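You operate a simulated robot arm through the tools that you are given. There is no shell and no other tool. Be economical: measure what you need, move in short steps, check, and stop when the job is done.

The job below is to be done with a simulated robot arm. You get a single attempt, and the scene is never put back.

Task
Crimp the ferrule on the cable end, then lift it out by the ferrule into the blue bin.
Fine: table in, one stroke, table out; hands clear of the ram; lever ends up.

It is judged by the outcome, as a careful person would: the job done as asked, and still so three seconds after it is handed in. It fails if anything else is knocked over, pushed out of place, dropped, spilled or broken.

Robot
A 7-joint arm with a two-finger gripper, on a carriage that runs on a rail from [0.483, 0] to [-1.897, -0.001] (x, y) and turns from -168 to 164 degrees about z. Base frame: it is fixed where the carriage stands at the start and does not move with it; the origin is on the floor, on the carriage's upright axis, x ahead of it, y to its left, z up; the surface under the hand at the start is at about z = 0.75. Units: m, degrees, N and s.
Its first joint turns from -149.0 to 149.0 degrees. Places, roughly: black mouse [1, -1, 0.75]; crimp lever [1.1, 0, 1]; crimp table [1, -0.1, 0.8]; inside of the blue bin [1, -0.3, 0.8]. Payload 2.45 kg.
The tool frame sits at the grasp point between the pads (the TCP): z along the fingers, y along the line on which they close. The tips reach 0.026 m beyond it. Largest opening 0.096 m; the body of the gripper starts 0.069 m behind the TCP.
Orientation is that of the tool frame in the base frame, as [roll, pitch, yaw] about the fixed x, y, z axes, in that order (R = Rz(yaw) Ry(pitch) Rx(roll)). With the fingers straight down and closing along the base's y, the tool's x points along the base's -x, its y along +y and its z along -z.

Tools
- The arm moves only by the tool send_rows. Its arguments are lists of equal length, an entry for each row: "xyz": the shift along the tool's x, y, z in m, a list of three; "delta_rot": the turn, a rotation vector about the tool's x, y, z in degrees, a list of three. In form: {"xyz": [[tx, ty, tz], ...], "delta_rot": [[rx, ry, rz], ...]}. A call has 1 to 10 rows; each row is the pose to reach, as a shift and turn from the pose commanded when the call began, along the tool's axes at that moment. "gripper" is the opening in per cent of the stroke, from 0 (shut) to 100 (fully open), set as the call begins (left out, the last holds). Rows are played at 5 a second. More than 0.05 m and 8.6 degrees between two rows, or a gripper value outside its range, and nothing of the call is played. Where a pose cannot be reached the arm comes as near as it can. A force on the tool above 90 N (or 10 N above the force at the start of the call, whichever is more), or a blocked arm, ends the call early, and 0.2 s more pass. Each finger halts on what it meets, pressing with about 29 N; the grip force reading is that of the motor and also rises with nothing between the fingers. The clock runs only during rows and for 0.2 s after the last one: add rows that repeat a pose to give the fingers time. It gives the time, the measured TCP pose, the force on the tool (base axes), the opening and the grip force at its end, in the units of the frame above (readings bear some noise), with the torque about the TCP (base axes, N m) and any sound that the robot's microphone picked up, and new pictures: "pictures" is both (left out), scene, wrist or none.
- Cameras (640 x 400 px; columns grow to the right, rows downward): "scene" is now at [0.0459, 0.1588, 1.6915]; the picture's right is [-0.14, -0.99, 0.00], its down [-0.53, 0.07, -0.85] and it looks along [0.84, -0.12, -0.53] (base axes); focal length 256 px, centre (320, 200). "wrist" rides on the gripper at [0.082, 0.003, -0.098] in the tool frame; the picture's right is [-0.04, 1.00, 0.00], its down [-0.73, -0.03, -0.68] and it looks along [-0.68, -0.03, 0.73] (tool axes); focal length 256 px, centre (320, 200). There is no depth. A picture from a camera that has moved, and an enlarged one, comes with that camera's place and axes in the base frame and with its lens.
- slide_trunk(by): slides the trunk up (or, below 0, down) by that many m; the arm and the scene camera ride with it, the base frame stays. It gives what a move gives, with no picture.
- base_move(legs): drives the robot by 1 to 6 legs, each [ahead, left, turn to the left] in m, m and degrees, along the robot's own axes; the way and the turn of a leg run together, so that a leg with both is an arc; at most 1.5 m and 180 degrees a leg. The arm and the cameras ride along, it lands a little off, and it stops where it bumps. It keeps to its track: a leg is cut to what the track allows. It gives what a move gives, and a new picture of the scene camera.
- head_to(pan, tilt): turns the head with the scene camera to pan (to the left, within 155 degrees either way) and tilt (down, from -29 to 69), counted from straight ahead of the robot. It gives what a move gives, and a new picture of the scene camera.
- close_up(camera, box): a new picture of the part [left, top, right, bottom] of that camera's present view, enlarged. It takes no simulated time.
- close_job(): hands the job in; it is judged then, once.

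Work in short steps. Places have to be worked out from the pictures, the camera data and where the tool is seen: move nearer, look again, correct. Check each grasp and each placing, and mend what went wrong. You have 120 turns and 260 pictures in all, those below and enlarged ones among them. Open the gripper and draw the arm clear of the work before you hand the job in, unless the task says otherwise; then end with one line.

The tools are called after "Request:" by a JSON object that holds its "fn" and its "kwargs". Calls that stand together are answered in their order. send_rows: Moves the arm, as the interface text tells. Its arguments: {"type":"object","properties":{"xyz":{"type":"array"},"delta_rot":{"type":"array"},"gripper":{"type":"number"},"pictures":{"type":"string","enum":["both","scene","wrist","none"]}},"required":["xyz","delta_rot"]} The other tools are called the same way: slide_trunk (by) slides the trunk up or down; base_move (legs) drives the base; head_to (pan, tilt) turns the head that bears the scene camera; close_up (camera, box) takes an enlarged picture of a part of a camera's view; close_job () hands the job in.

At the start:

```text
clock: 0.0
tcp_pos: [0.9057, -0.1185, 1.2356]
orientation: [180.0, 0.0, 180.0]
ft_force: [0.8, 0.1, 0.0]
moment: [0.01, 0.03, 0.02]
finger_gap: 0.0962
gripper_force: 0.1
trunk travel left (down, up): [-0.675, 0.035]
robot x, y, heading: [-0.0001, -0.0009, -0.1]
head pan, tilt: [-7.8, 32.1]
```

scene: 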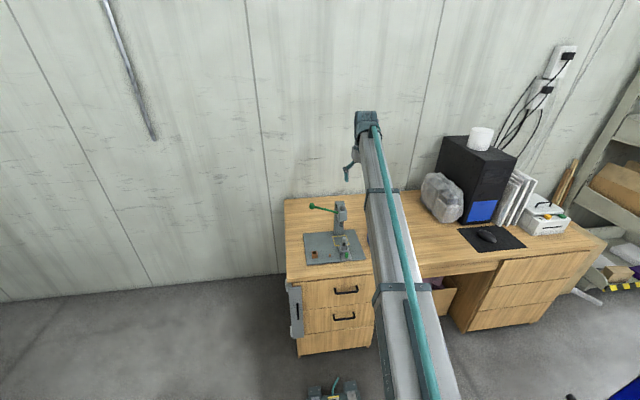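
wrist: 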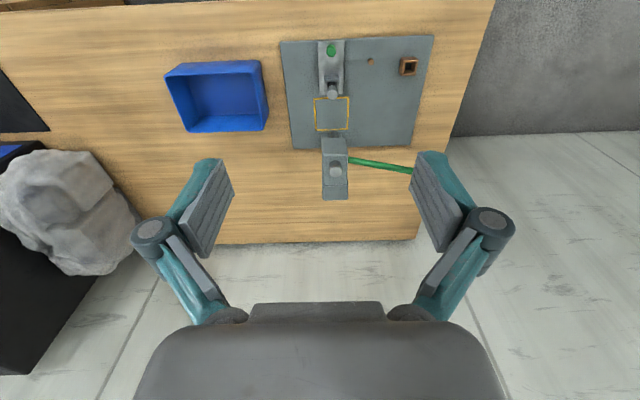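

I start with enlarged views of the press from both cameras, to tell its parts apart.

Request:
{"fn": "close_up", "kwargs": {"camera": "wrist", "box": [260, 20, 460, 220]}}

Request:
{"fn": "close_up", "kwargs": {"camera": "scene", "box": [280, 180, 400, 280]}}

```text
2.00 times, centred on (360, 120) of wrist
camera zoom: at [0.8242, -0.1158, 1.3335], right [0.04, 1.0, 0.0], down [0.73, -0.03, 0.68], along [0.68, -0.03, -0.73], focal length 512 px, centre (240, 360)
```

zoom: 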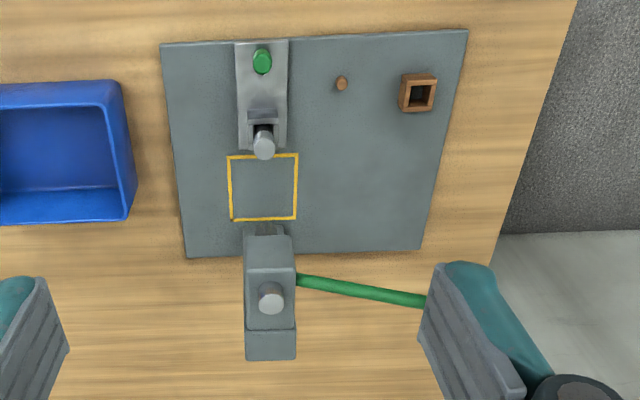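

```text
4.00 times, centred on (340, 230) of scene
camera zoom: at [0.0459, 0.1588, 1.6915], right [-0.14, -0.99, 0.0], down [-0.53, 0.07, -0.85], along [0.84, -0.12, -0.53], focal length 1023 px, centre (240, 80)
```

zoom: 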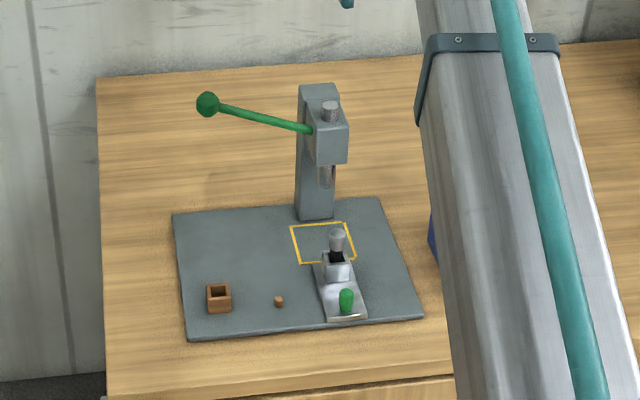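

The table with its green knob stands out at about (0.95..1.0, -0.10), the die mark at about (1.09, -0.10), and the lever knob at about (1.13, 0.05, 0.98). I draw back and lower for a nearer look.

Request:
{"fn": "send_rows", "kwargs": {"xyz": [[0.017, 0.012, 0.04], [0.034, 0.024, 0.08], [0.051, 0.036, 0.12], [0.068, 0.048, 0.16], [0.085, 0.06, 0.2], [0.085, 0.06, 0.2]], "delta_rot": [[0, 0, 0], [0, 0, 0], [0, 0, 0], [0, 0, 0], [0, 0, 0], [0, 0, 0]]}}

```text
clock: 1.4
tcp_pos: [0.8211, -0.0584, 1.0351]
orientation: [180.0, 0.1, -180.0]
ft_force: [0.5, 1.1, -1.0]
moment: [-0.02, 0.0, 0.01]
finger_gap: 0.0961
gripper_force: 0.1
trunk travel left (down, up): [-0.675, 0.035]
robot x, y, heading: [0.0005, 0.0011, -0.1]
head pan, tilt: [-7.8, 32.1]
camera scene: at [0.0459, 0.1589, 1.6915], right [-0.14, -0.99, 0.0], down [-0.53, 0.07, -0.85], along [0.84, -0.12, -0.53], focal length 256 px, centre (320, 200)
camera wrist: at [0.7401, -0.0559, 1.1326], right [0.04, 1.0, 0.0], down [0.73, -0.03, 0.68], along [0.68, -0.03, -0.73], focal length 256 px, centre (320, 200)
```

scene: 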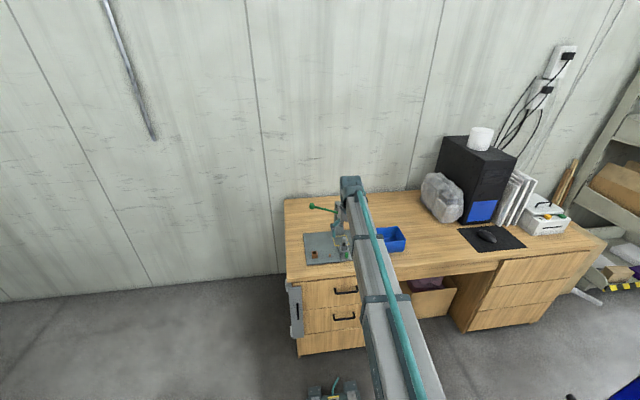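
wrist: 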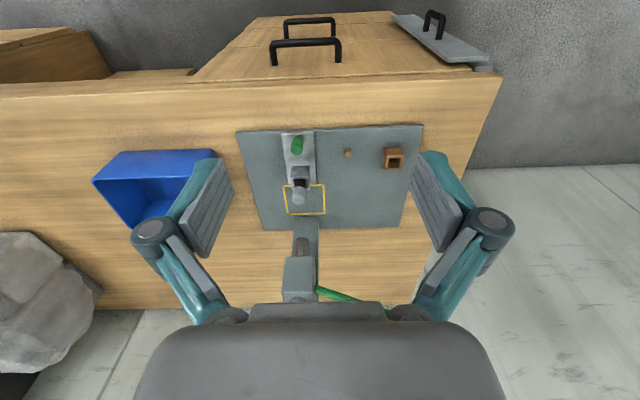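

Request:
{"fn": "close_up", "kwargs": {"camera": "wrist", "box": [235, 115, 435, 240]}}

Request:
{"fn": "close_up", "kwargs": {"camera": "wrist", "box": [265, 125, 345, 225]}}

Request:
{"fn": "close_up", "kwargs": {"camera": "scene", "box": [300, 195, 370, 265]}}

```text
3.20 times, centred on (335, 178) of wrist
camera zoom: at [0.7401, -0.0559, 1.1326], right [0.04, 1.0, 0.0], down [0.73, -0.03, 0.68], along [0.68, -0.03, -0.73], focal length 819 px, centre (272, 272)
```

zoom: 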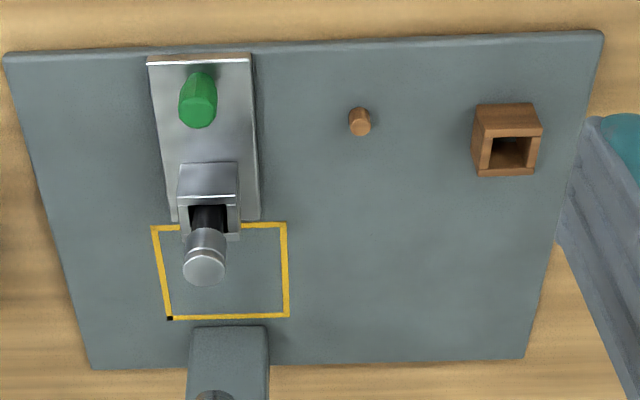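

```text
4.00 times, centred on (305, 175) of wrist
camera zoom: at [0.7401, -0.0559, 1.1326], right [0.04, 1.0, 0.0], down [0.73, -0.03, 0.68], along [0.68, -0.03, -0.73], focal length 1024 px, centre (380, 300)
```

zoom: 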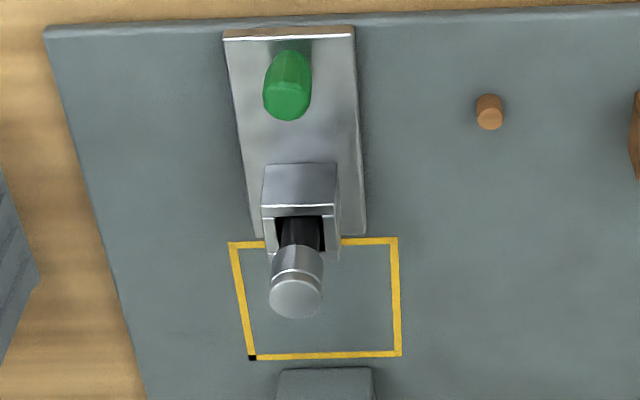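

```text
5.71 times, centred on (335, 230) of scene
camera zoom: at [0.0459, 0.1589, 1.6915], right [-0.14, -0.99, 0.0], down [-0.53, 0.07, -0.85], along [0.84, -0.12, -0.53], focal length 1462 px, centre (234, 29)
```

zoom: 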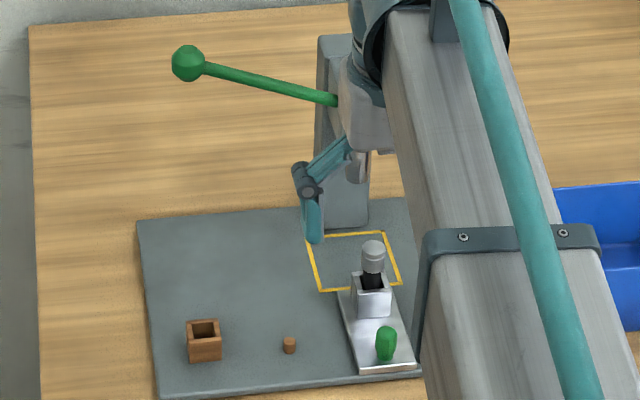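

Triangulating the two wrist views gives ferrule top (1.015, -0.101, 0.837), green table knob top (0.953, -0.101, 0.793) and frame centre (1.085, -0.101, 0.76). The table stroke is therefore about 0.075 m. The lever is out of reach from here, so I raise the arm and then drive the carriage ahead 0.3 m.

Request:
{"fn": "send_rows", "kwargs": {"xyz": [[0, 0, -0.045], [0, 0, -0.09], [0.02, 0, -0.13], [0.04, 0, -0.17], [0.07, 0, -0.21], [0.07, 0, -0.21]], "delta_rot": [[0, 0, 0], [0, 0, 0], [0, 0, 0], [0, 0, 0], [0, 0, 0], [0, 0, 0]], "pictures": "none"}}

Request:
{"fn": "base_move", "kwargs": {"legs": [[0.3, 0, 0]]}}

```text
clock: 2.8
tcp_pos: [0.7503, -0.0578, 1.2451]
orientation: [-179.9, 0.1, 180.0]
ft_force: [0.2, -1.5, 0.7]
moment: [0.03, 0.03, 0.01]
finger_gap: 0.0962
gripper_force: 0.1
trunk travel left (down, up): [-0.675, 0.035]
robot x, y, heading: [0.0013, -0.0001, -0.0]
head pan, tilt: [-7.8, 32.1]
```

```text
clock: 4.8
tcp_pos: [1.0522, -0.0584, 1.2448]
orientation: [180.0, 0.1, 179.9]
ft_force: [0.6, 0.8, -0.1]
moment: [-0.01, 0.02, 0.01]
finger_gap: 0.0961
gripper_force: 0.1
trunk travel left (down, up): [-0.675, 0.035]
robot x, y, heading: [0.3031, -0.0024, -0.0]
head pan, tilt: [-7.8, 32.1]
camera scene: at [0.3478, 0.1589, 1.6914], right [-0.14, -0.99, 0.0], down [-0.53, 0.07, -0.85], along [0.84, -0.12, -0.53], focal length 256 px, centre (320, 200)
```

scene: 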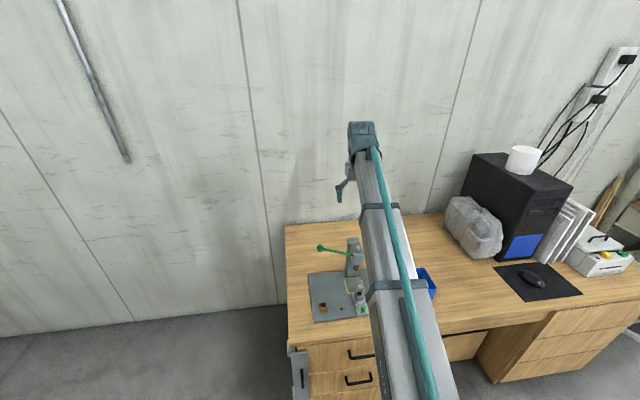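

The move went well. Next I aim the head at the press, and take pictures for placing the lever and ram.

Request:
{"fn": "head_to", "kwargs": {"pan": -10, "tilt": 46}}

Request:
{"fn": "close_up", "kwargs": {"camera": "wrist", "box": [220, 0, 480, 160]}}

Request:
{"fn": "close_up", "kwargs": {"camera": "scene", "box": [290, 120, 390, 240]}}

```text
clock: 5.6
tcp_pos: [1.0524, -0.0591, 1.2457]
orientation: [-180.0, 0.0, 179.9]
ft_force: [0.0, -0.2, 0.3]
moment: [0.01, 0.01, -0.03]
finger_gap: 0.0962
gripper_force: 0.0
trunk travel left (down, up): [-0.675, 0.035]
robot x, y, heading: [0.3005, 0.0014, -0.0]
head pan, tilt: [-10.0, 46.0]
camera scene: at [0.3377, 0.1571, 1.6708], right [-0.17, -0.98, 0.0], down [-0.71, 0.13, -0.7], along [0.68, -0.12, -0.72], focal length 256 px, centre (320, 200)
```

scene: 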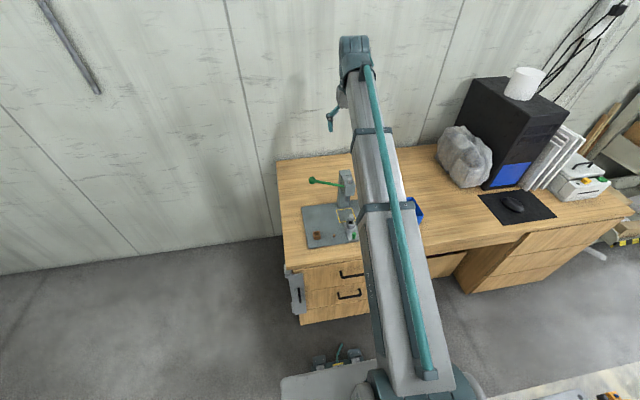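

```text
2.46 times, centred on (350, 80) of wrist
camera zoom: at [0.97, -0.0564, 1.3427], right [0.04, 1.0, 0.0], down [0.73, -0.03, 0.68], along [0.68, -0.03, -0.73], focal length 630 px, centre (246, 495)
```

zoom: 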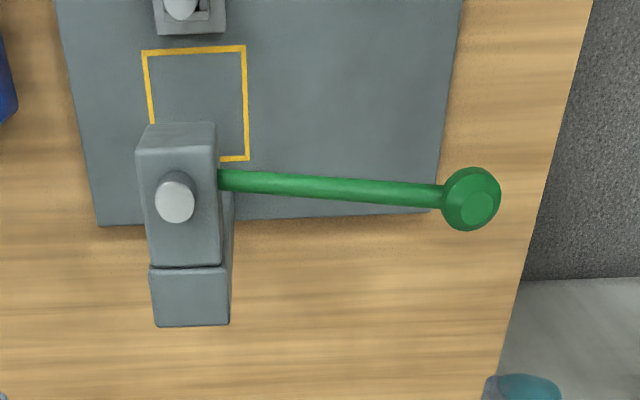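

```text
3.33 times, centred on (340, 180) of scene
camera zoom: at [0.3377, 0.1571, 1.6708], right [-0.17, -0.98, 0.0], down [-0.71, 0.13, -0.7], along [0.68, -0.12, -0.72], focal length 853 px, centre (253, 267)
```

zoom: 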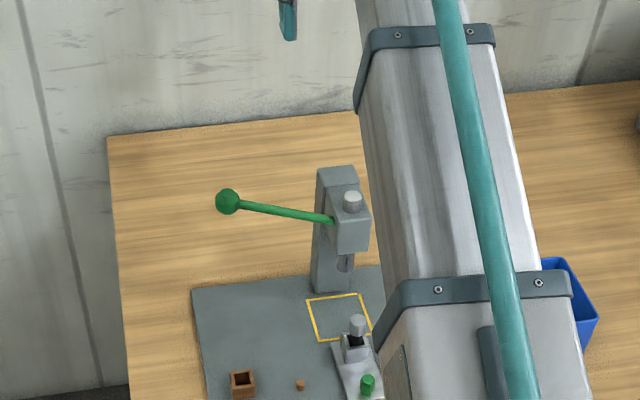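

Lever knob triangulates to (1.085, 0.055, 0.996), with its pivot on the press head near (1.085, -0.10, 0.94); the head's front face is at x≈1.058. I'll take the table knob with the hand tilted 30° so its body leans away from the ram. First a pose above the knob.

Request:
{"fn": "send_rows", "kwargs": {"xyz": [[0.045, -0.01, 0], [0.085, -0.03, 0.015], [0.111, -0.042, 0.04], [0.111, -0.042, 0.08], [0.111, -0.042, 0.125], [0.111, -0.042, 0.17], [0.111, -0.042, 0.215], [0.111, -0.042, 0.26], [0.111, -0.042, 0.3], [0.111, -0.042, 0.335]], "delta_rot": [[0, 0, 0], [0, -2, 0], [0, -6, 0], [0, -10, 0], [0, -14, 0], [0, -18, 0], [0, -22, 0], [0, -26, 0], [0, -30, 0], [0, -30, 0]], "gripper": 52}}

```text
clock: 7.8
tcp_pos: [0.9401, -0.1017, 0.9099]
orientation: [-180.0, 30.0, -180.0]
ft_force: [0.6, -0.3, -0.9]
moment: [0.01, 0.0, 0.02]
finger_gap: 0.05
gripper_force: 0.1
trunk travel left (down, up): [-0.675, 0.035]
robot x, y, heading: [0.3008, 0.0005, -0.2]
head pan, tilt: [-10.0, 46.0]
camera scene: at [0.3378, 0.1571, 1.6708], right [-0.17, -0.98, 0.0], down [-0.71, 0.13, -0.69], along [0.68, -0.12, -0.72], focal length 256 px, centre (320, 200)
camera wrist: at [0.8201, -0.0985, 0.9539], right [0.04, 1.0, 0.02], down [0.3, -0.03, 0.95], along [0.95, -0.03, -0.3], focal length 256 px, centre (320, 200)
```

scene: 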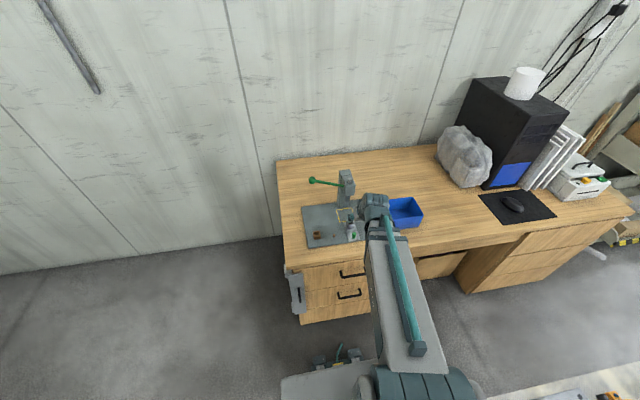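
wrist: 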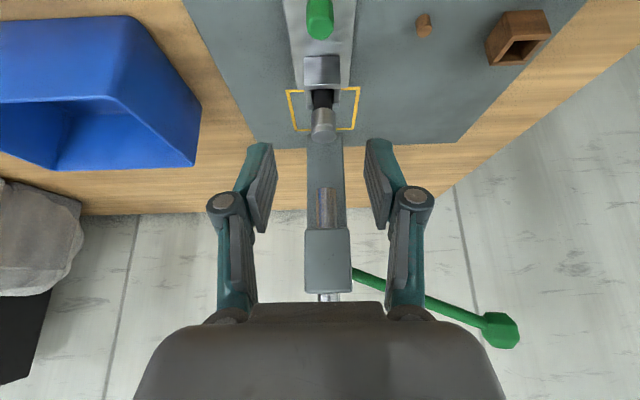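

The knob is centred between the fingers in y, and the ram tip is at about z = 0.855, clear of the ferrule top. I descend straight down to TCP z ≈ 0.803.

Request:
{"fn": "send_rows", "kwargs": {"xyz": [[0.02, 0, 0.03464], [0.035, 0, 0.0606], [0.045, 0, 0.0779], [0.0535, 0, 0.0927], [0.0535, 0, 0.0927]], "delta_rot": [[0, 0, 0], [0, 0, 0], [0, 0, 0], [0, 0, 0], [0, 0, 0]]}}

Request:
{"fn": "close_up", "kwargs": {"camera": "wrist", "box": [200, 0, 460, 200]}}

Request:
{"fn": "close_up", "kwargs": {"camera": "scene", "box": [290, 160, 390, 260]}}

```text
clock: 9.0
tcp_pos: [0.9397, -0.1011, 0.8032]
orientation: [180.0, 30.0, 179.9]
ft_force: [-1.2, 0.2, -0.3]
moment: [-0.01, -0.02, -0.01]
finger_gap: 0.05
gripper_force: 0.0
trunk travel left (down, up): [-0.675, 0.035]
robot x, y, heading: [0.2993, 0.0018, -0.2]
head pan, tilt: [-10.0, 46.0]
camera scene: at [0.3375, 0.1572, 1.6707], right [-0.17, -0.98, 0.0], down [-0.71, 0.13, -0.69], along [0.68, -0.12, -0.72], focal length 256 px, centre (320, 200)
camera wrist: at [0.8203, -0.0987, 0.8464], right [0.04, 1.0, 0.02], down [0.3, -0.03, 0.95], along [0.95, -0.03, -0.3], focal length 256 px, centre (320, 200)
```

scene: 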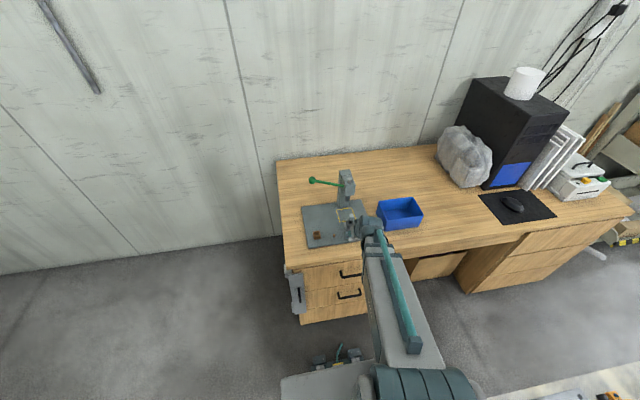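
wrist: 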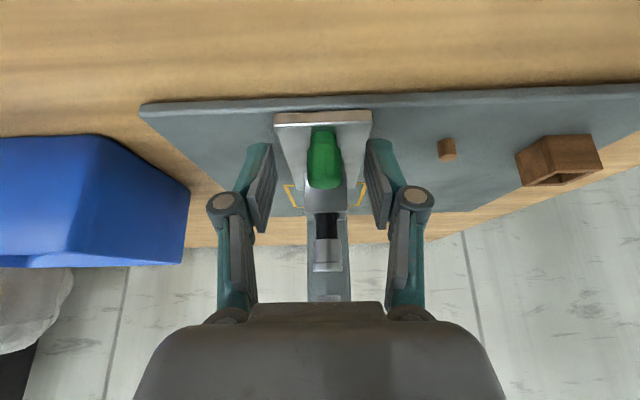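

```text
2.00 times, centred on (330, 100) of wrist
camera zoom: at [0.8203, -0.0987, 0.8464], right [0.04, 1.0, 0.02], down [0.3, -0.03, 0.95], along [0.95, -0.03, -0.3], focal length 512 px, centre (300, 400)
```

zoom: 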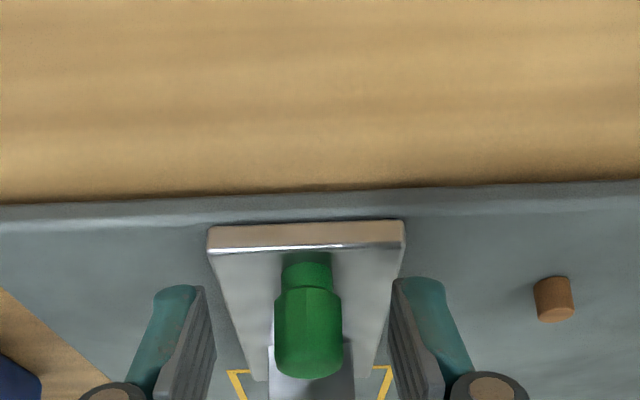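

```text
4.00 times, centred on (340, 210) of scene
camera zoom: at [0.3375, 0.1572, 1.6707], right [-0.17, -0.98, 0.0], down [-0.71, 0.13, -0.69], along [0.68, -0.12, -0.72], focal length 1023 px, centre (240, 160)
```

zoom: 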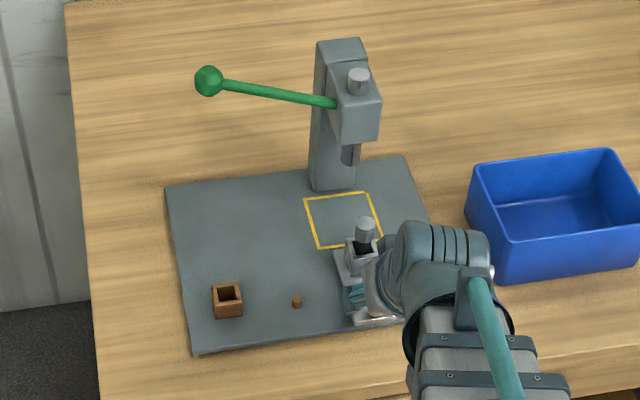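

The knob stands between the fingers, so I close on it and wait.

Request:
{"fn": "send_rows", "kwargs": {"xyz": [[0, 0, 0], [0, 0, 0], [0, 0, 0], [0, 0, 0]], "delta_rot": [[0, 0, 0], [0, 0, 0], [0, 0, 0], [0, 0, 0]], "gripper": 0, "pictures": "wrist"}}

```text
clock: 10.0
tcp_pos: [0.9399, -0.0995, 0.8029]
orientation: [179.9, 29.9, 179.8]
ft_force: [0.7, 21.5, -0.1]
moment: [0.6, -0.25, 0.17]
finger_gap: 0.0179
gripper_force: 28.8
trunk travel left (down, up): [-0.675, 0.035]
robot x, y, heading: [0.3009, 0.0028, -0.1]
head pan, tilt: [-10.0, 46.0]
camera wrist: at [0.8203, -0.0966, 0.8466], right [0.04, 1.0, 0.02], down [0.3, -0.03, 0.95], along [0.95, -0.03, -0.3], focal length 256 px, centre (320, 200)
```

wrist: 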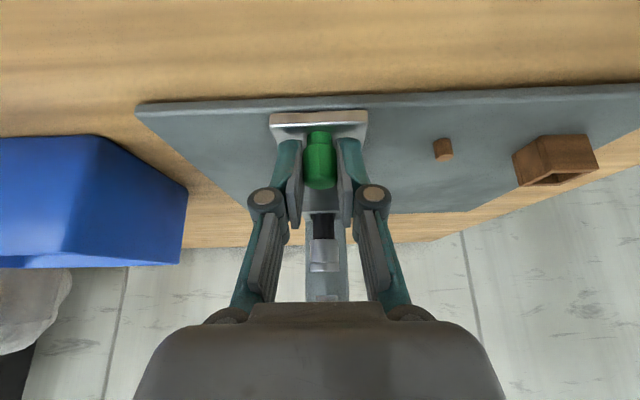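

The grip is good (gap 17.9 mm) with a small side force, which I ease by 2.5 mm in +y. Then I push the table in part of the way and read the forces.

Request:
{"fn": "send_rows", "kwargs": {"xyz": [[0, 0.0025, 0], [-0.0087, 0.0025, 0.005], [-0.0173, 0.0025, 0.01], [-0.026, 0.0025, 0.015], [-0.0346, 0.0025, 0.02], [-0.0346, 0.0025, 0.02]], "delta_rot": [[0, 0, 0], [0, 0, 0], [0, 0, 0], [0, 0, 0], [0, 0, 0], [0, 0, 0]]}}

Request:
{"fn": "close_up", "kwargs": {"camera": "scene", "box": [290, 160, 390, 260]}}

```text
clock: 11.4
tcp_pos: [0.9807, -0.0999, 0.803]
orientation: [-179.9, 30.0, 180.0]
ft_force: [0.7, 2.2, 0.7]
moment: [-0.03, 0.49, -0.01]
finger_gap: 0.0178
gripper_force: 28.5
trunk travel left (down, up): [-0.675, 0.035]
robot x, y, heading: [0.3019, -0.0018, -0.2]
head pan, tilt: [-10.0, 46.0]
camera scene: at [0.3379, 0.1573, 1.6707], right [-0.18, -0.98, 0.0], down [-0.71, 0.13, -0.69], along [0.68, -0.12, -0.72], focal length 256 px, centre (320, 200)
camera wrist: at [0.8612, -0.0963, 0.8465], right [0.04, 1.0, 0.02], down [0.3, -0.03, 0.95], along [0.95, -0.03, -0.3], focal length 256 px, centre (320, 200)
```

scene: 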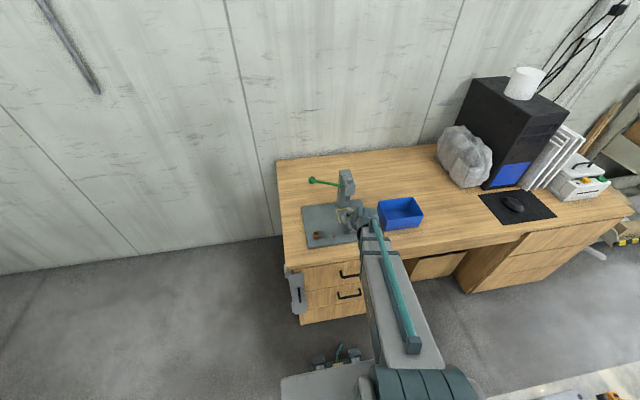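
wrist: 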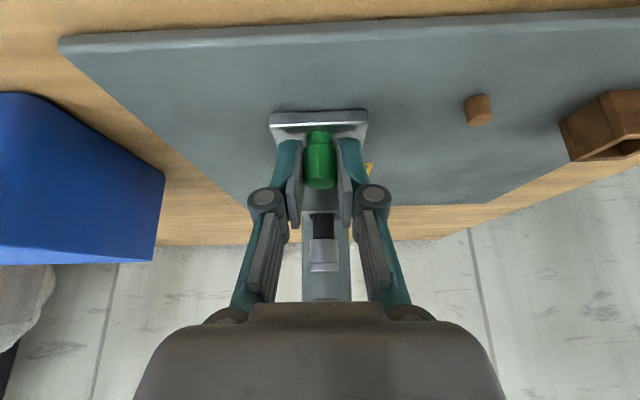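

```text
4.00 times, centred on (340, 210) of scene
camera zoom: at [0.3379, 0.1573, 1.6707], right [-0.18, -0.98, 0.0], down [-0.71, 0.13, -0.69], along [0.68, -0.12, -0.72], focal length 1023 px, centre (240, 160)
```

zoom: 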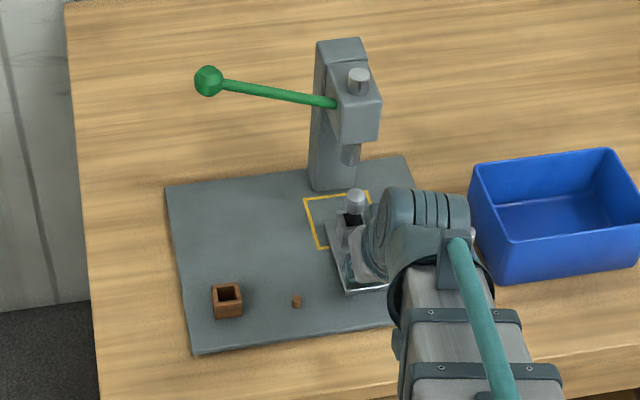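

The table slides freely. I carry on inward another 25 mm, listening for a stop or click.

Request:
{"fn": "send_rows", "kwargs": {"xyz": [[-0.0069, 0, 0.004], [-0.0139, 0, 0.008], [-0.0217, 0, 0.0125], [-0.0217, 0, 0.0125]], "delta_rot": [[0, 0, 0], [0, 0, 0], [0, 0, 0], [0, 0, 0]]}}

Request:
{"fn": "close_up", "kwargs": {"camera": "scene", "box": [310, 160, 370, 250]}}

Request:
{"fn": "close_up", "kwargs": {"camera": "wrist", "box": [240, 80, 400, 310]}}

```text
clock: 12.4
tcp_pos: [1.0061, -0.0992, 0.8025]
orientation: [180.0, 29.9, 180.0]
ft_force: [0.3, -3.8, 1.7]
moment: [-0.18, 0.67, -0.05]
finger_gap: 0.0177
gripper_force: 29.1
trunk travel left (down, up): [-0.675, 0.035]
robot x, y, heading: [0.2971, 0.0001, -0.1]
head pan, tilt: [-10.0, 46.0]
camera scene: at [0.3376, 0.1567, 1.6708], right [-0.18, -0.98, 0.0], down [-0.71, 0.13, -0.69], along [0.68, -0.12, -0.72], focal length 256 px, centre (320, 200)
camera wrist: at [0.8862, -0.0962, 0.8464], right [0.04, 1.0, 0.02], down [0.29, -0.03, 0.96], along [0.95, -0.03, -0.3], focal length 256 px, centre (320, 200)
```

scene: 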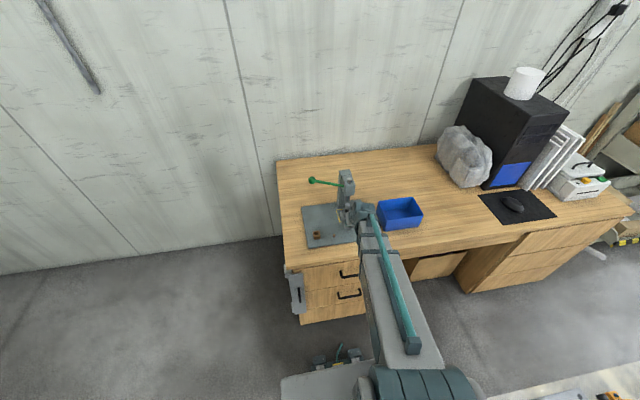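
wrist: 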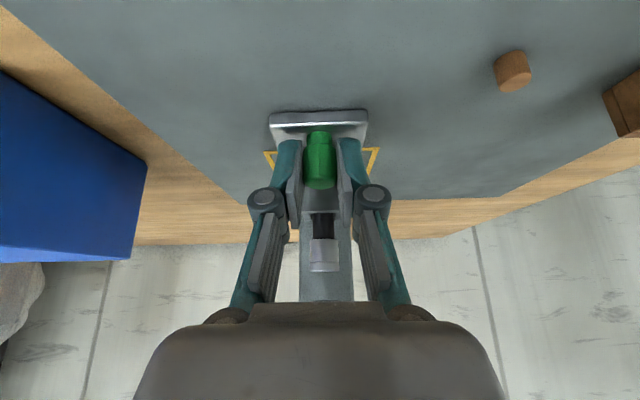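

```text
4.44 times, centred on (340, 205) of scene
camera zoom: at [0.3376, 0.1567, 1.6708], right [-0.18, -0.98, 0.0], down [-0.71, 0.13, -0.69], along [0.68, -0.12, -0.72], focal length 1137 px, centre (231, 178)
```

zoom: 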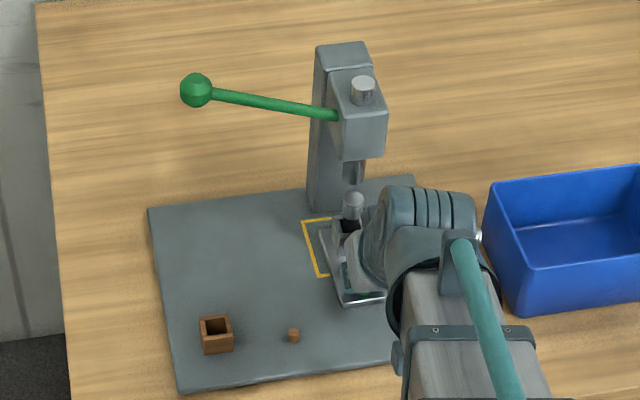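

```text
1.74 times, centred on (320, 195) of wrist
camera zoom: at [0.8862, -0.0962, 0.8464], right [0.04, 1.0, 0.02], down [0.29, -0.03, 0.96], along [0.95, -0.03, -0.3], focal length 445 px, centre (320, 209)
```

zoom: 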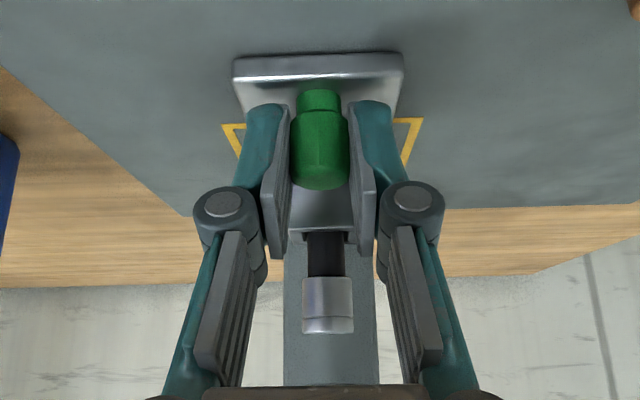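

The table has moved 66 mm with no stop yet. I creep in with small steps until the stop shows as a force.

Request:
{"fn": "send_rows", "kwargs": {"xyz": [[-0.0026, 0, 0.0015], [-0.0052, 0, 0.003], [-0.0078, 0, 0.0045], [-0.0078, 0, 0.0045]], "delta_rot": [[0, 0, 0], [0, 0, 0], [0, 0, 0], [0, 0, 0]]}}

Request:
{"fn": "close_up", "kwargs": {"camera": "scene", "box": [310, 160, 370, 250]}}

```text
clock: 13.4
tcp_pos: [1.0151, -0.0986, 0.8021]
orientation: [180.0, 30.0, 179.9]
ft_force: [0.2, -10.0, 0.8]
moment: [-0.24, -0.49, -0.09]
finger_gap: 0.0177
gripper_force: 29.1
trunk travel left (down, up): [-0.675, 0.035]
robot x, y, heading: [0.3005, -0.0041, 0.0]
head pan, tilt: [-10.0, 46.0]
camera scene: at [0.3375, 0.1563, 1.6708], right [-0.18, -0.98, 0.0], down [-0.71, 0.13, -0.69], along [0.68, -0.12, -0.72], focal length 256 px, centre (320, 200)
camera wrist: at [0.8951, -0.0962, 0.8465], right [0.04, 1.0, 0.02], down [0.3, -0.03, 0.95], along [0.95, -0.03, -0.3], focal length 256 px, centre (320, 200)
```

scene: 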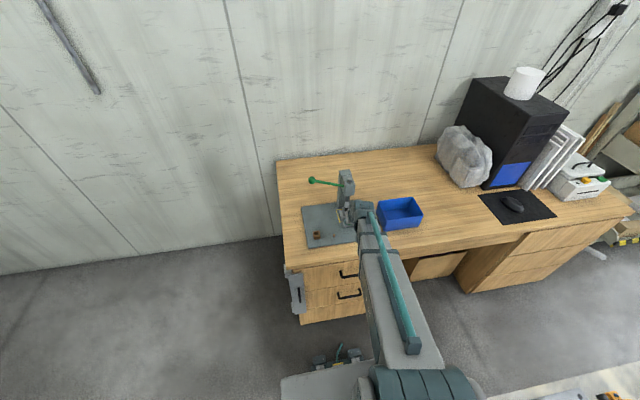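
wrist: 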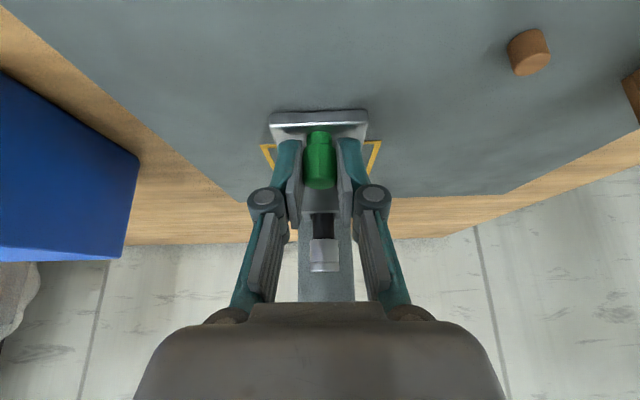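

```text
4.44 times, centred on (340, 205) of scene
camera zoom: at [0.3375, 0.1563, 1.6708], right [-0.18, -0.98, 0.0], down [-0.71, 0.13, -0.69], along [0.68, -0.12, -0.72], focal length 1137 px, centre (231, 178)
```

zoom: 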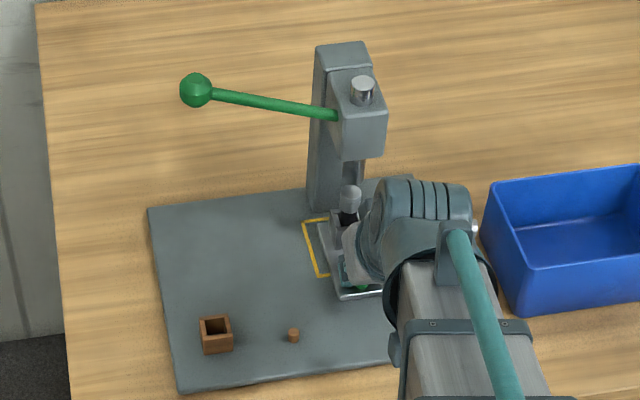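

Total travel is now 75 mm and there is still no end stop. The side force says to shift about 1 mm toward -y. I keep creeping.

Request:
{"fn": "send_rows", "kwargs": {"xyz": [[-0.0017, -0.001, 0.001], [-0.0035, -0.001, 0.002], [-0.0052, -0.001, 0.003], [-0.0069, -0.001, 0.004], [-0.0069, -0.001, 0.004]], "delta_rot": [[0, 0, 0], [0, 0, 0], [0, 0, 0], [0, 0, 0], [0, 0, 0]]}}

Request:
{"fn": "close_up", "kwargs": {"camera": "scene", "box": [325, 165, 365, 225]}}

Request:
{"fn": "close_up", "kwargs": {"camera": "wrist", "box": [240, 80, 400, 310]}}

```text
clock: 14.6
tcp_pos: [1.021, -0.0997, 0.8026]
orientation: [179.8, 29.9, 179.9]
ft_force: [-16.8, -0.8, 0.3]
moment: [0.02, 0.39, 0.01]
finger_gap: 0.0173
gripper_force: 28.9
trunk travel left (down, up): [-0.675, 0.035]
robot x, y, heading: [0.3039, -0.004, -0.2]
head pan, tilt: [-10.0, 46.0]
camera scene: at [0.336, 0.1571, 1.6708], right [-0.17, -0.98, 0.0], down [-0.71, 0.13, -0.7], along [0.68, -0.12, -0.72], focal length 256 px, centre (320, 200)
camera wrist: at [0.902, -0.0965, 0.847], right [0.04, 1.0, 0.02], down [0.3, -0.03, 0.95], along [0.95, -0.03, -0.3], focal length 256 px, centre (320, 200)
```

scene: 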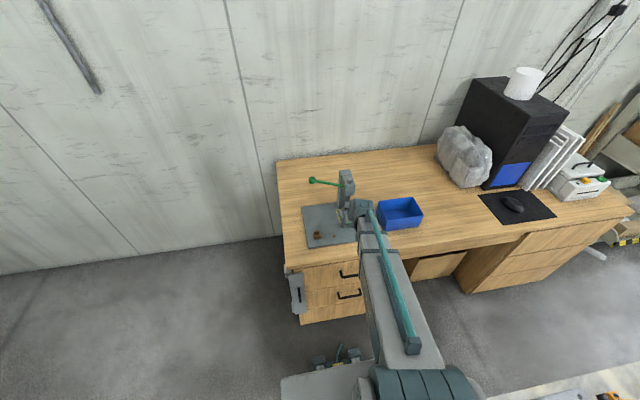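
wrist: 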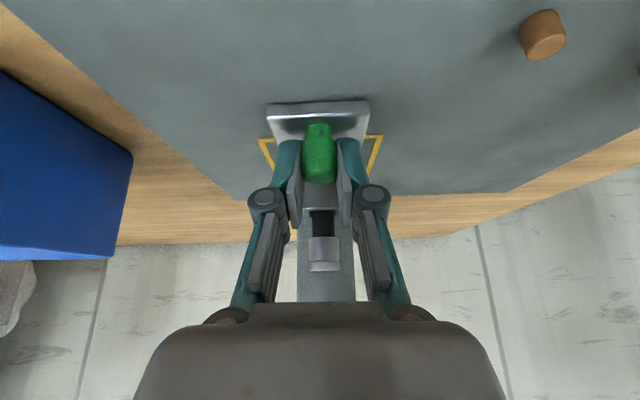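

```text
6.67 times, centred on (345, 195) of scene
camera zoom: at [0.336, 0.1571, 1.6708], right [-0.17, -0.98, 0.0], down [-0.71, 0.13, -0.7], along [0.68, -0.12, -0.72], focal length 1705 px, centre (153, 233)
```

zoom: 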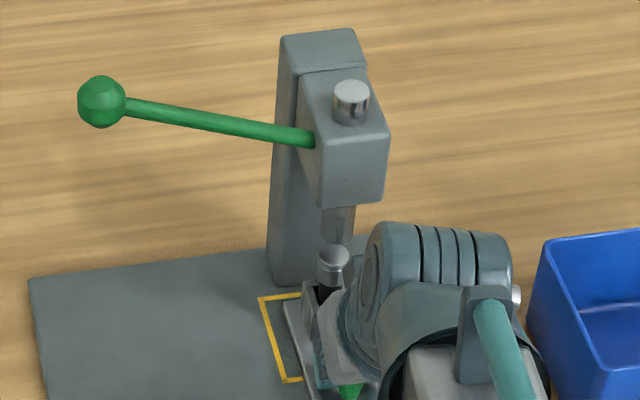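

```text
1.74 times, centred on (320, 195) of wrist
camera zoom: at [0.902, -0.0965, 0.847], right [0.04, 1.0, 0.02], down [0.3, -0.03, 0.95], along [0.95, -0.03, -0.3], focal length 445 px, centre (320, 209)
```

zoom: 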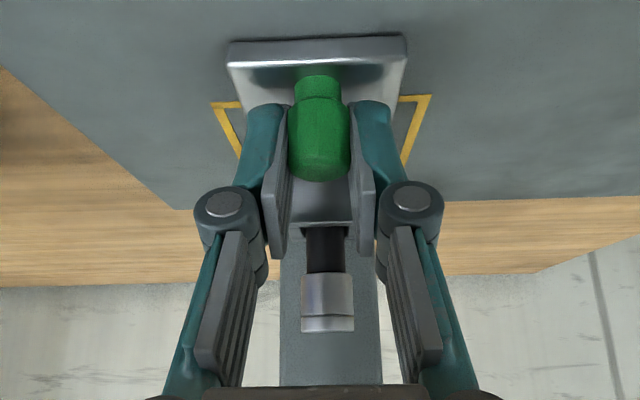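

The -17 N along x says the end stop is reached, and the ferrule is now under the ram. I open and withdraw along the finger axis, up and back.

Request:
{"fn": "send_rows", "kwargs": {"xyz": [[0, 0, 0], [0, 0, 0], [0, 0, -0.03], [0, 0, -0.07], [0, 0, -0.11], [0, 0, -0.15], [0, 0, -0.15]], "delta_rot": [[0, 0, 0], [0, 0, 0], [0, 0, 0], [0, 0, 0], [0, 0, 0], [0, 0, 0], [0, 0, 0]], "gripper": 50}}

Request:
{"fn": "close_up", "kwargs": {"camera": "wrist", "box": [220, 50, 420, 230]}}

Request:
{"fn": "close_up", "kwargs": {"camera": "scene", "box": [310, 160, 370, 250]}}

```text
clock: 16.2
tcp_pos: [0.9482, -0.0996, 0.932]
orientation: [-179.9, 29.9, 180.0]
ft_force: [-0.1, -0.8, -0.7]
moment: [0.0, 0.02, 0.04]
finger_gap: 0.0484
gripper_force: 0.1
trunk travel left (down, up): [-0.675, 0.035]
robot x, y, heading: [0.2977, -0.0019, -0.0]
head pan, tilt: [-10.0, 46.0]
camera scene: at [0.3377, 0.1571, 1.6707], right [-0.17, -0.98, 0.0], down [-0.71, 0.13, -0.69], along [0.68, -0.12, -0.72], focal length 256 px, centre (320, 200)
camera wrist: at [0.8285, -0.097, 0.9766], right [0.04, 1.0, 0.02], down [0.3, -0.03, 0.95], along [0.95, -0.03, -0.3], focal length 256 px, centre (320, 200)
```

scene: 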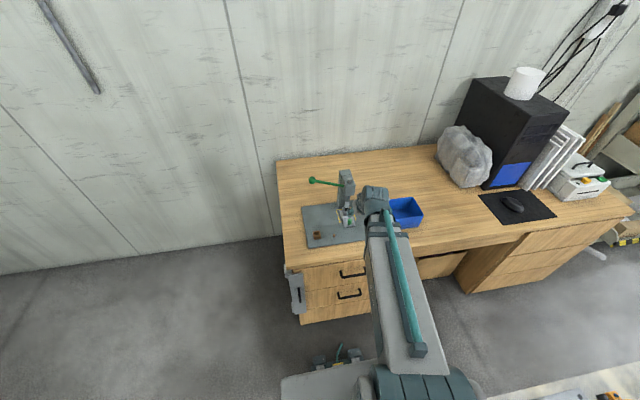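
wrist: 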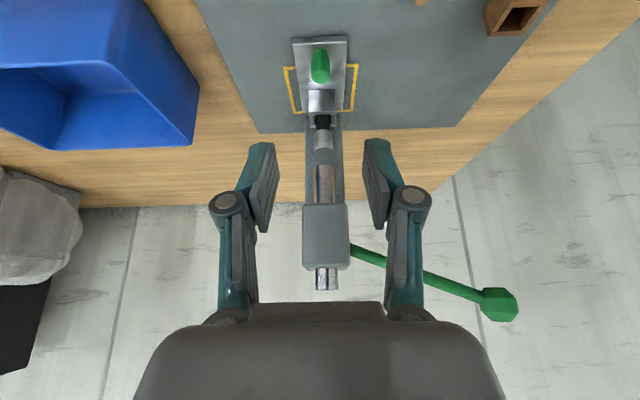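

```text
2.22 times, centred on (320, 140) of wrist
camera zoom: at [0.8285, -0.097, 0.9766], right [0.04, 1.0, 0.02], down [0.3, -0.03, 0.95], along [0.95, -0.03, -0.3], focal length 569 px, centre (320, 333)
```

zoom: 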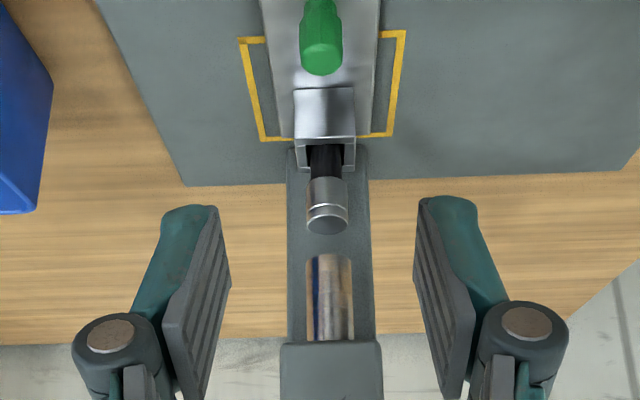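

```text
4.44 times, centred on (340, 205) of scene
camera zoom: at [0.3377, 0.1571, 1.6707], right [-0.17, -0.98, 0.0], down [-0.71, 0.13, -0.69], along [0.68, -0.12, -0.72], focal length 1137 px, centre (231, 178)
```

zoom: 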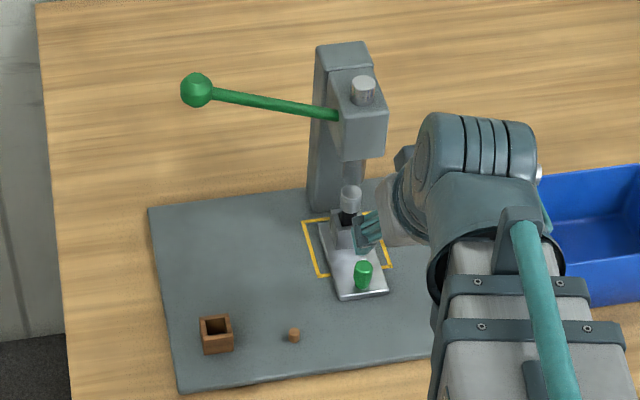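

The table is fully in, with the ferrule right under the ram. I raise the arm, untilt the hand and swing it toward the lever side.

Request:
{"fn": "send_rows", "kwargs": {"xyz": [[-0.02, 0, -0.0346], [-0.04, 0, -0.0693], [-0.06, 0, -0.1039], [-0.08, 0.01, -0.1386], [-0.1, 0.03, -0.1732], [-0.11, 0.07, -0.19], [-0.11, 0.11, -0.19], [-0.11, 0.155, -0.19], [-0.11, 0.155, -0.19]], "delta_rot": [[0, 5, 0], [0, 10, 0], [0, 15, 0], [0, 20, 0], [0, 25, 0], [0, 30, 0], [0, 30, 0], [0, 30, 0], [0, 30, 0]], "pictures": "none"}}

```text
clock: 18.2
tcp_pos: [0.947, 0.0557, 1.1527]
orientation: [180.0, 0.0, 180.0]
ft_force: [-0.2, -0.7, -0.2]
moment: [-0.01, 0.01, -0.04]
finger_gap: 0.048
gripper_force: 0.1
trunk travel left (down, up): [-0.675, 0.035]
robot x, y, heading: [0.3023, 0.0002, -0.2]
head pan, tilt: [-10.0, 46.0]
```

I now move out over the lever knob while turning the hand about the vertical, so its fingers will close along x.

Request:
{"fn": "send_rows", "kwargs": {"xyz": [[-0.01, 0, 0], [-0.03, 0, 0], [-0.05, 0, 0], [-0.07, 0, 0], [-0.09, 0, 0], [-0.11, 0, 0], [-0.125, 0, 0], [-0.138, 0, 0], [-0.138, 0, 0], [-0.138, 0, 0]], "delta_rot": [[0, 0, 8.5], [0, 0, 17], [0, 0, 25.5], [0, 0, 34], [0, 0, 42.5], [0, 0, 51], [0, 0, 59.5], [0, 0, 68], [0, 0, 76.5], [0, 0, 85]]}}

```text
clock: 20.4
tcp_pos: [1.0851, 0.056, 1.1529]
orientation: [179.9, 0.0, 94.8]
ft_force: [0.2, -0.1, 0.3]
moment: [-0.02, 0.0, 0.01]
finger_gap: 0.048
gripper_force: 0.0
trunk travel left (down, up): [-0.675, 0.035]
robot x, y, heading: [0.3019, 0.0016, -0.0]
head pan, tilt: [-10.0, 46.0]
camera scene: at [0.3376, 0.1571, 1.6707], right [-0.17, -0.98, 0.0], down [-0.71, 0.13, -0.69], along [0.68, -0.12, -0.72], focal length 256 px, centre (320, 200)
camera wrist: at [1.0825, 0.1364, 1.2501], right [1.0, 0.04, 0.0], down [0.03, -0.73, 0.68], along [0.03, -0.68, -0.73], focal length 256 px, centre (320, 200)
```

scene: 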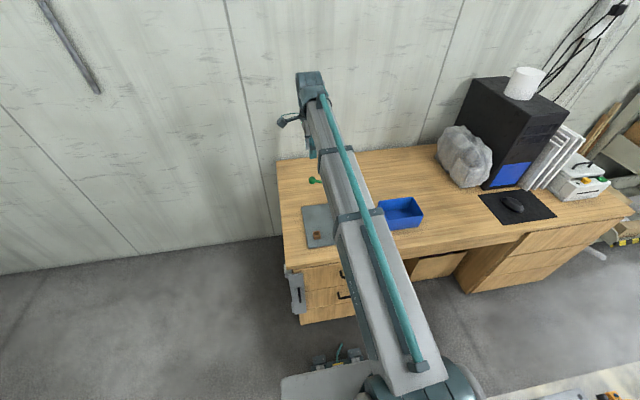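
wrist: 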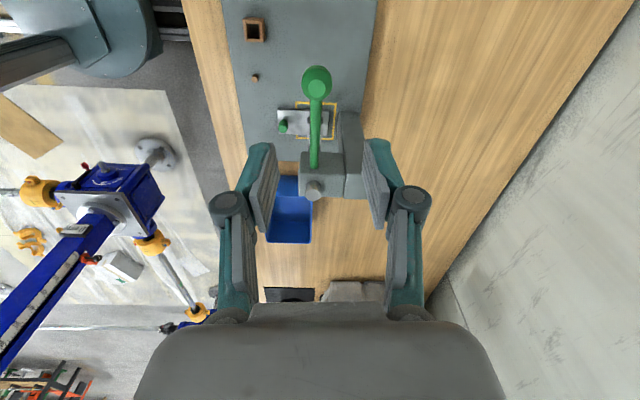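

The knob shows at (1.083, 0.053, 0.996). I finish the turn, centre on it and descend with the fingers on either side of it in x.

Request:
{"fn": "send_rows", "kwargs": {"xyz": [[-0.0028, -0.0023, 0.03], [-0.0028, -0.0023, 0.07], [-0.0028, -0.0023, 0.11], [-0.0028, -0.0023, 0.13], [-0.0028, -0.0023, 0.149], [-0.0028, -0.0023, 0.149]], "delta_rot": [[0, 0, 5], [0, 0, 5], [0, 0, 5], [0, 0, 5], [0, 0, 5], [0, 0, 5]]}}

Request:
{"fn": "close_up", "kwargs": {"camera": "wrist", "box": [220, 80, 420, 300]}}

Request:
{"fn": "close_up", "kwargs": {"camera": "scene", "box": [290, 140, 370, 250]}}

```text
clock: 21.8
tcp_pos: [1.0842, 0.0528, 1.0031]
orientation: [-180.0, 0.0, 89.9]
ft_force: [-0.5, -0.5, -0.8]
moment: [-0.02, -0.02, -0.01]
finger_gap: 0.048
gripper_force: 0.1
trunk travel left (down, up): [-0.675, 0.035]
robot x, y, heading: [0.3022, 0.0015, -0.1]
head pan, tilt: [-10.0, 46.0]
camera scene: at [0.3375, 0.1571, 1.6707], right [-0.17, -0.98, 0.0], down [-0.71, 0.13, -0.69], along [0.68, -0.12, -0.72], focal length 256 px, centre (320, 200)
camera wrist: at [1.0876, 0.1333, 1.1001], right [1.0, -0.04, 0.0], down [-0.03, -0.73, 0.68], along [-0.03, -0.68, -0.73], focal length 256 px, centre (320, 200)
```

scene: 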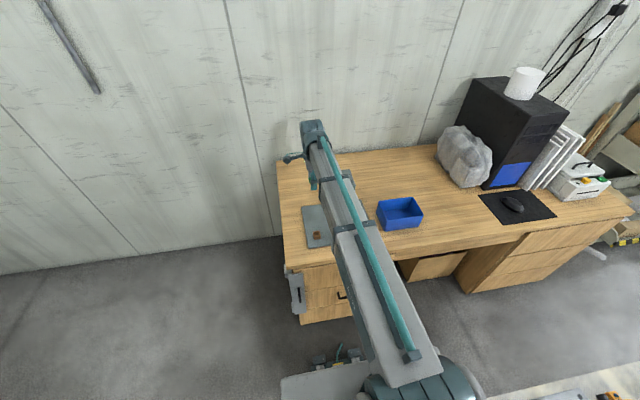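
wrist: 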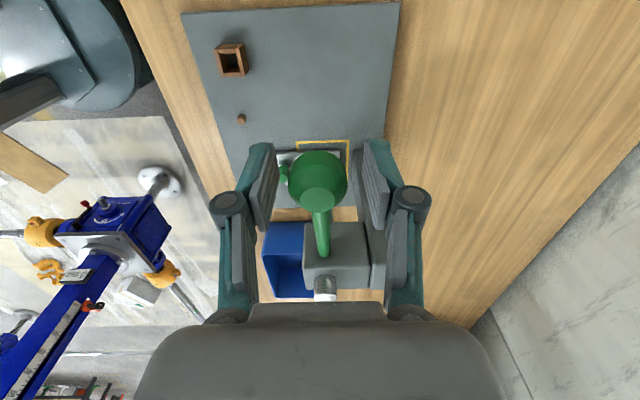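

```text
1.82 times, centred on (320, 190) of wrist
camera zoom: at [1.0876, 0.1333, 1.1001], right [1.0, -0.04, 0.0], down [-0.03, -0.73, 0.68], along [-0.03, -0.68, -0.73], focal length 465 px, centre (320, 218)
```

zoom: 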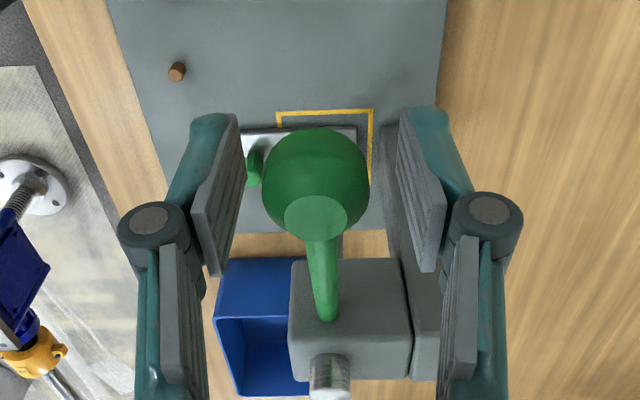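

```text
3.64 times, centred on (330, 195) of scene
camera zoom: at [0.3375, 0.1571, 1.6707], right [-0.17, -0.98, 0.0], down [-0.71, 0.13, -0.69], along [0.68, -0.12, -0.72], focal length 930 px, centre (284, 218)
```

zoom: 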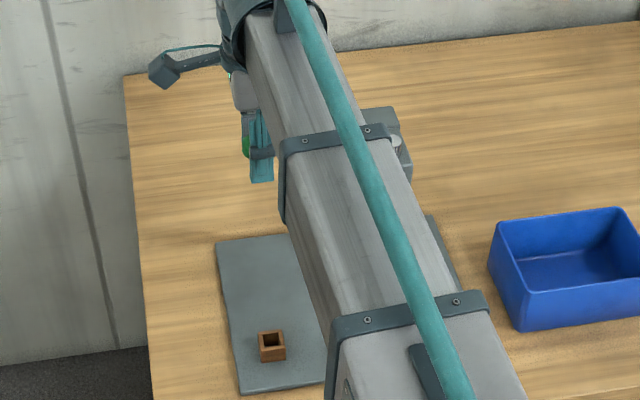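

The knob sits between the pads, so I close on it.

Request:
{"fn": "send_rows", "kwargs": {"xyz": [[0, 0, 0], [0, 0, 0], [0, 0, 0]], "delta_rot": [[0, 0, 0], [0, 0, 0], [0, 0, 0]], "gripper": 0, "pictures": "wrist"}}

```text
clock: 22.6
tcp_pos: [1.0832, 0.053, 1.0011]
orientation: [-179.9, 0.0, 90.0]
ft_force: [-8.9, -1.1, 0.2]
moment: [0.14, -0.01, -0.02]
finger_gap: 0.0273
gripper_force: 29.4
trunk travel left (down, up): [-0.675, 0.035]
robot x, y, heading: [0.2992, 0.0026, 0.1]
head pan, tilt: [-10.0, 46.0]
camera wrist: at [1.0867, 0.1333, 1.1003], right [1.0, -0.04, 0.0], down [-0.03, -0.73, 0.68], along [-0.03, -0.68, -0.73], focal length 256 px, centre (320, 200)
```

wrist: 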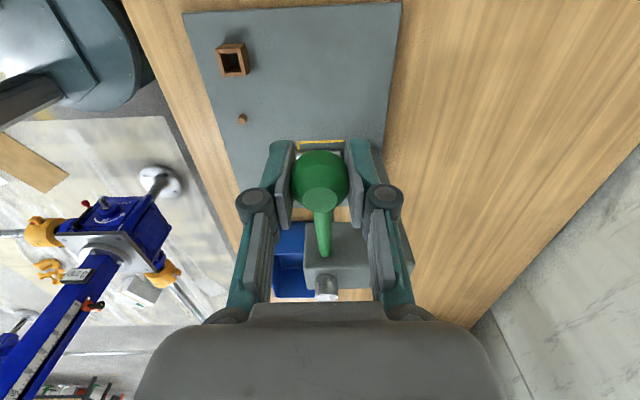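

The lever knob is gripped (gap 27 mm). I follow its arc down in small steps and watch the forces.

Request:
{"fn": "send_rows", "kwargs": {"xyz": [[0.0025, -0.001, 0.007], [0.0048, -0.001, 0.0137], [0.0067, -0.001, 0.0206], [0.0083, -0.001, 0.0276]], "delta_rot": [[0, 0, 0], [0, 0, 0], [0, 0, 0], [0, 0, 0]], "pictures": "wrist"}}

```text
clock: 23.6
tcp_pos: [1.0842, 0.0598, 0.9759]
orientation: [-180.0, 0.0, 89.9]
ft_force: [0.4, -3.0, 5.8]
moment: [-0.77, 0.05, 0.02]
finger_gap: 0.027
gripper_force: 28.9
trunk travel left (down, up): [-0.675, 0.035]
robot x, y, heading: [0.3024, 0.0017, -0.2]
head pan, tilt: [-10.0, 46.0]
camera wrist: at [1.0864, 0.1413, 1.0735], right [1.0, -0.04, 0.0], down [-0.03, -0.73, 0.68], along [-0.03, -0.68, -0.73], focal length 256 px, centre (320, 200)
```

wrist: 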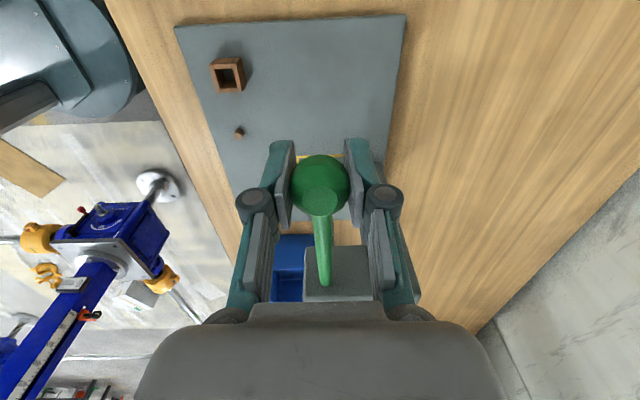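

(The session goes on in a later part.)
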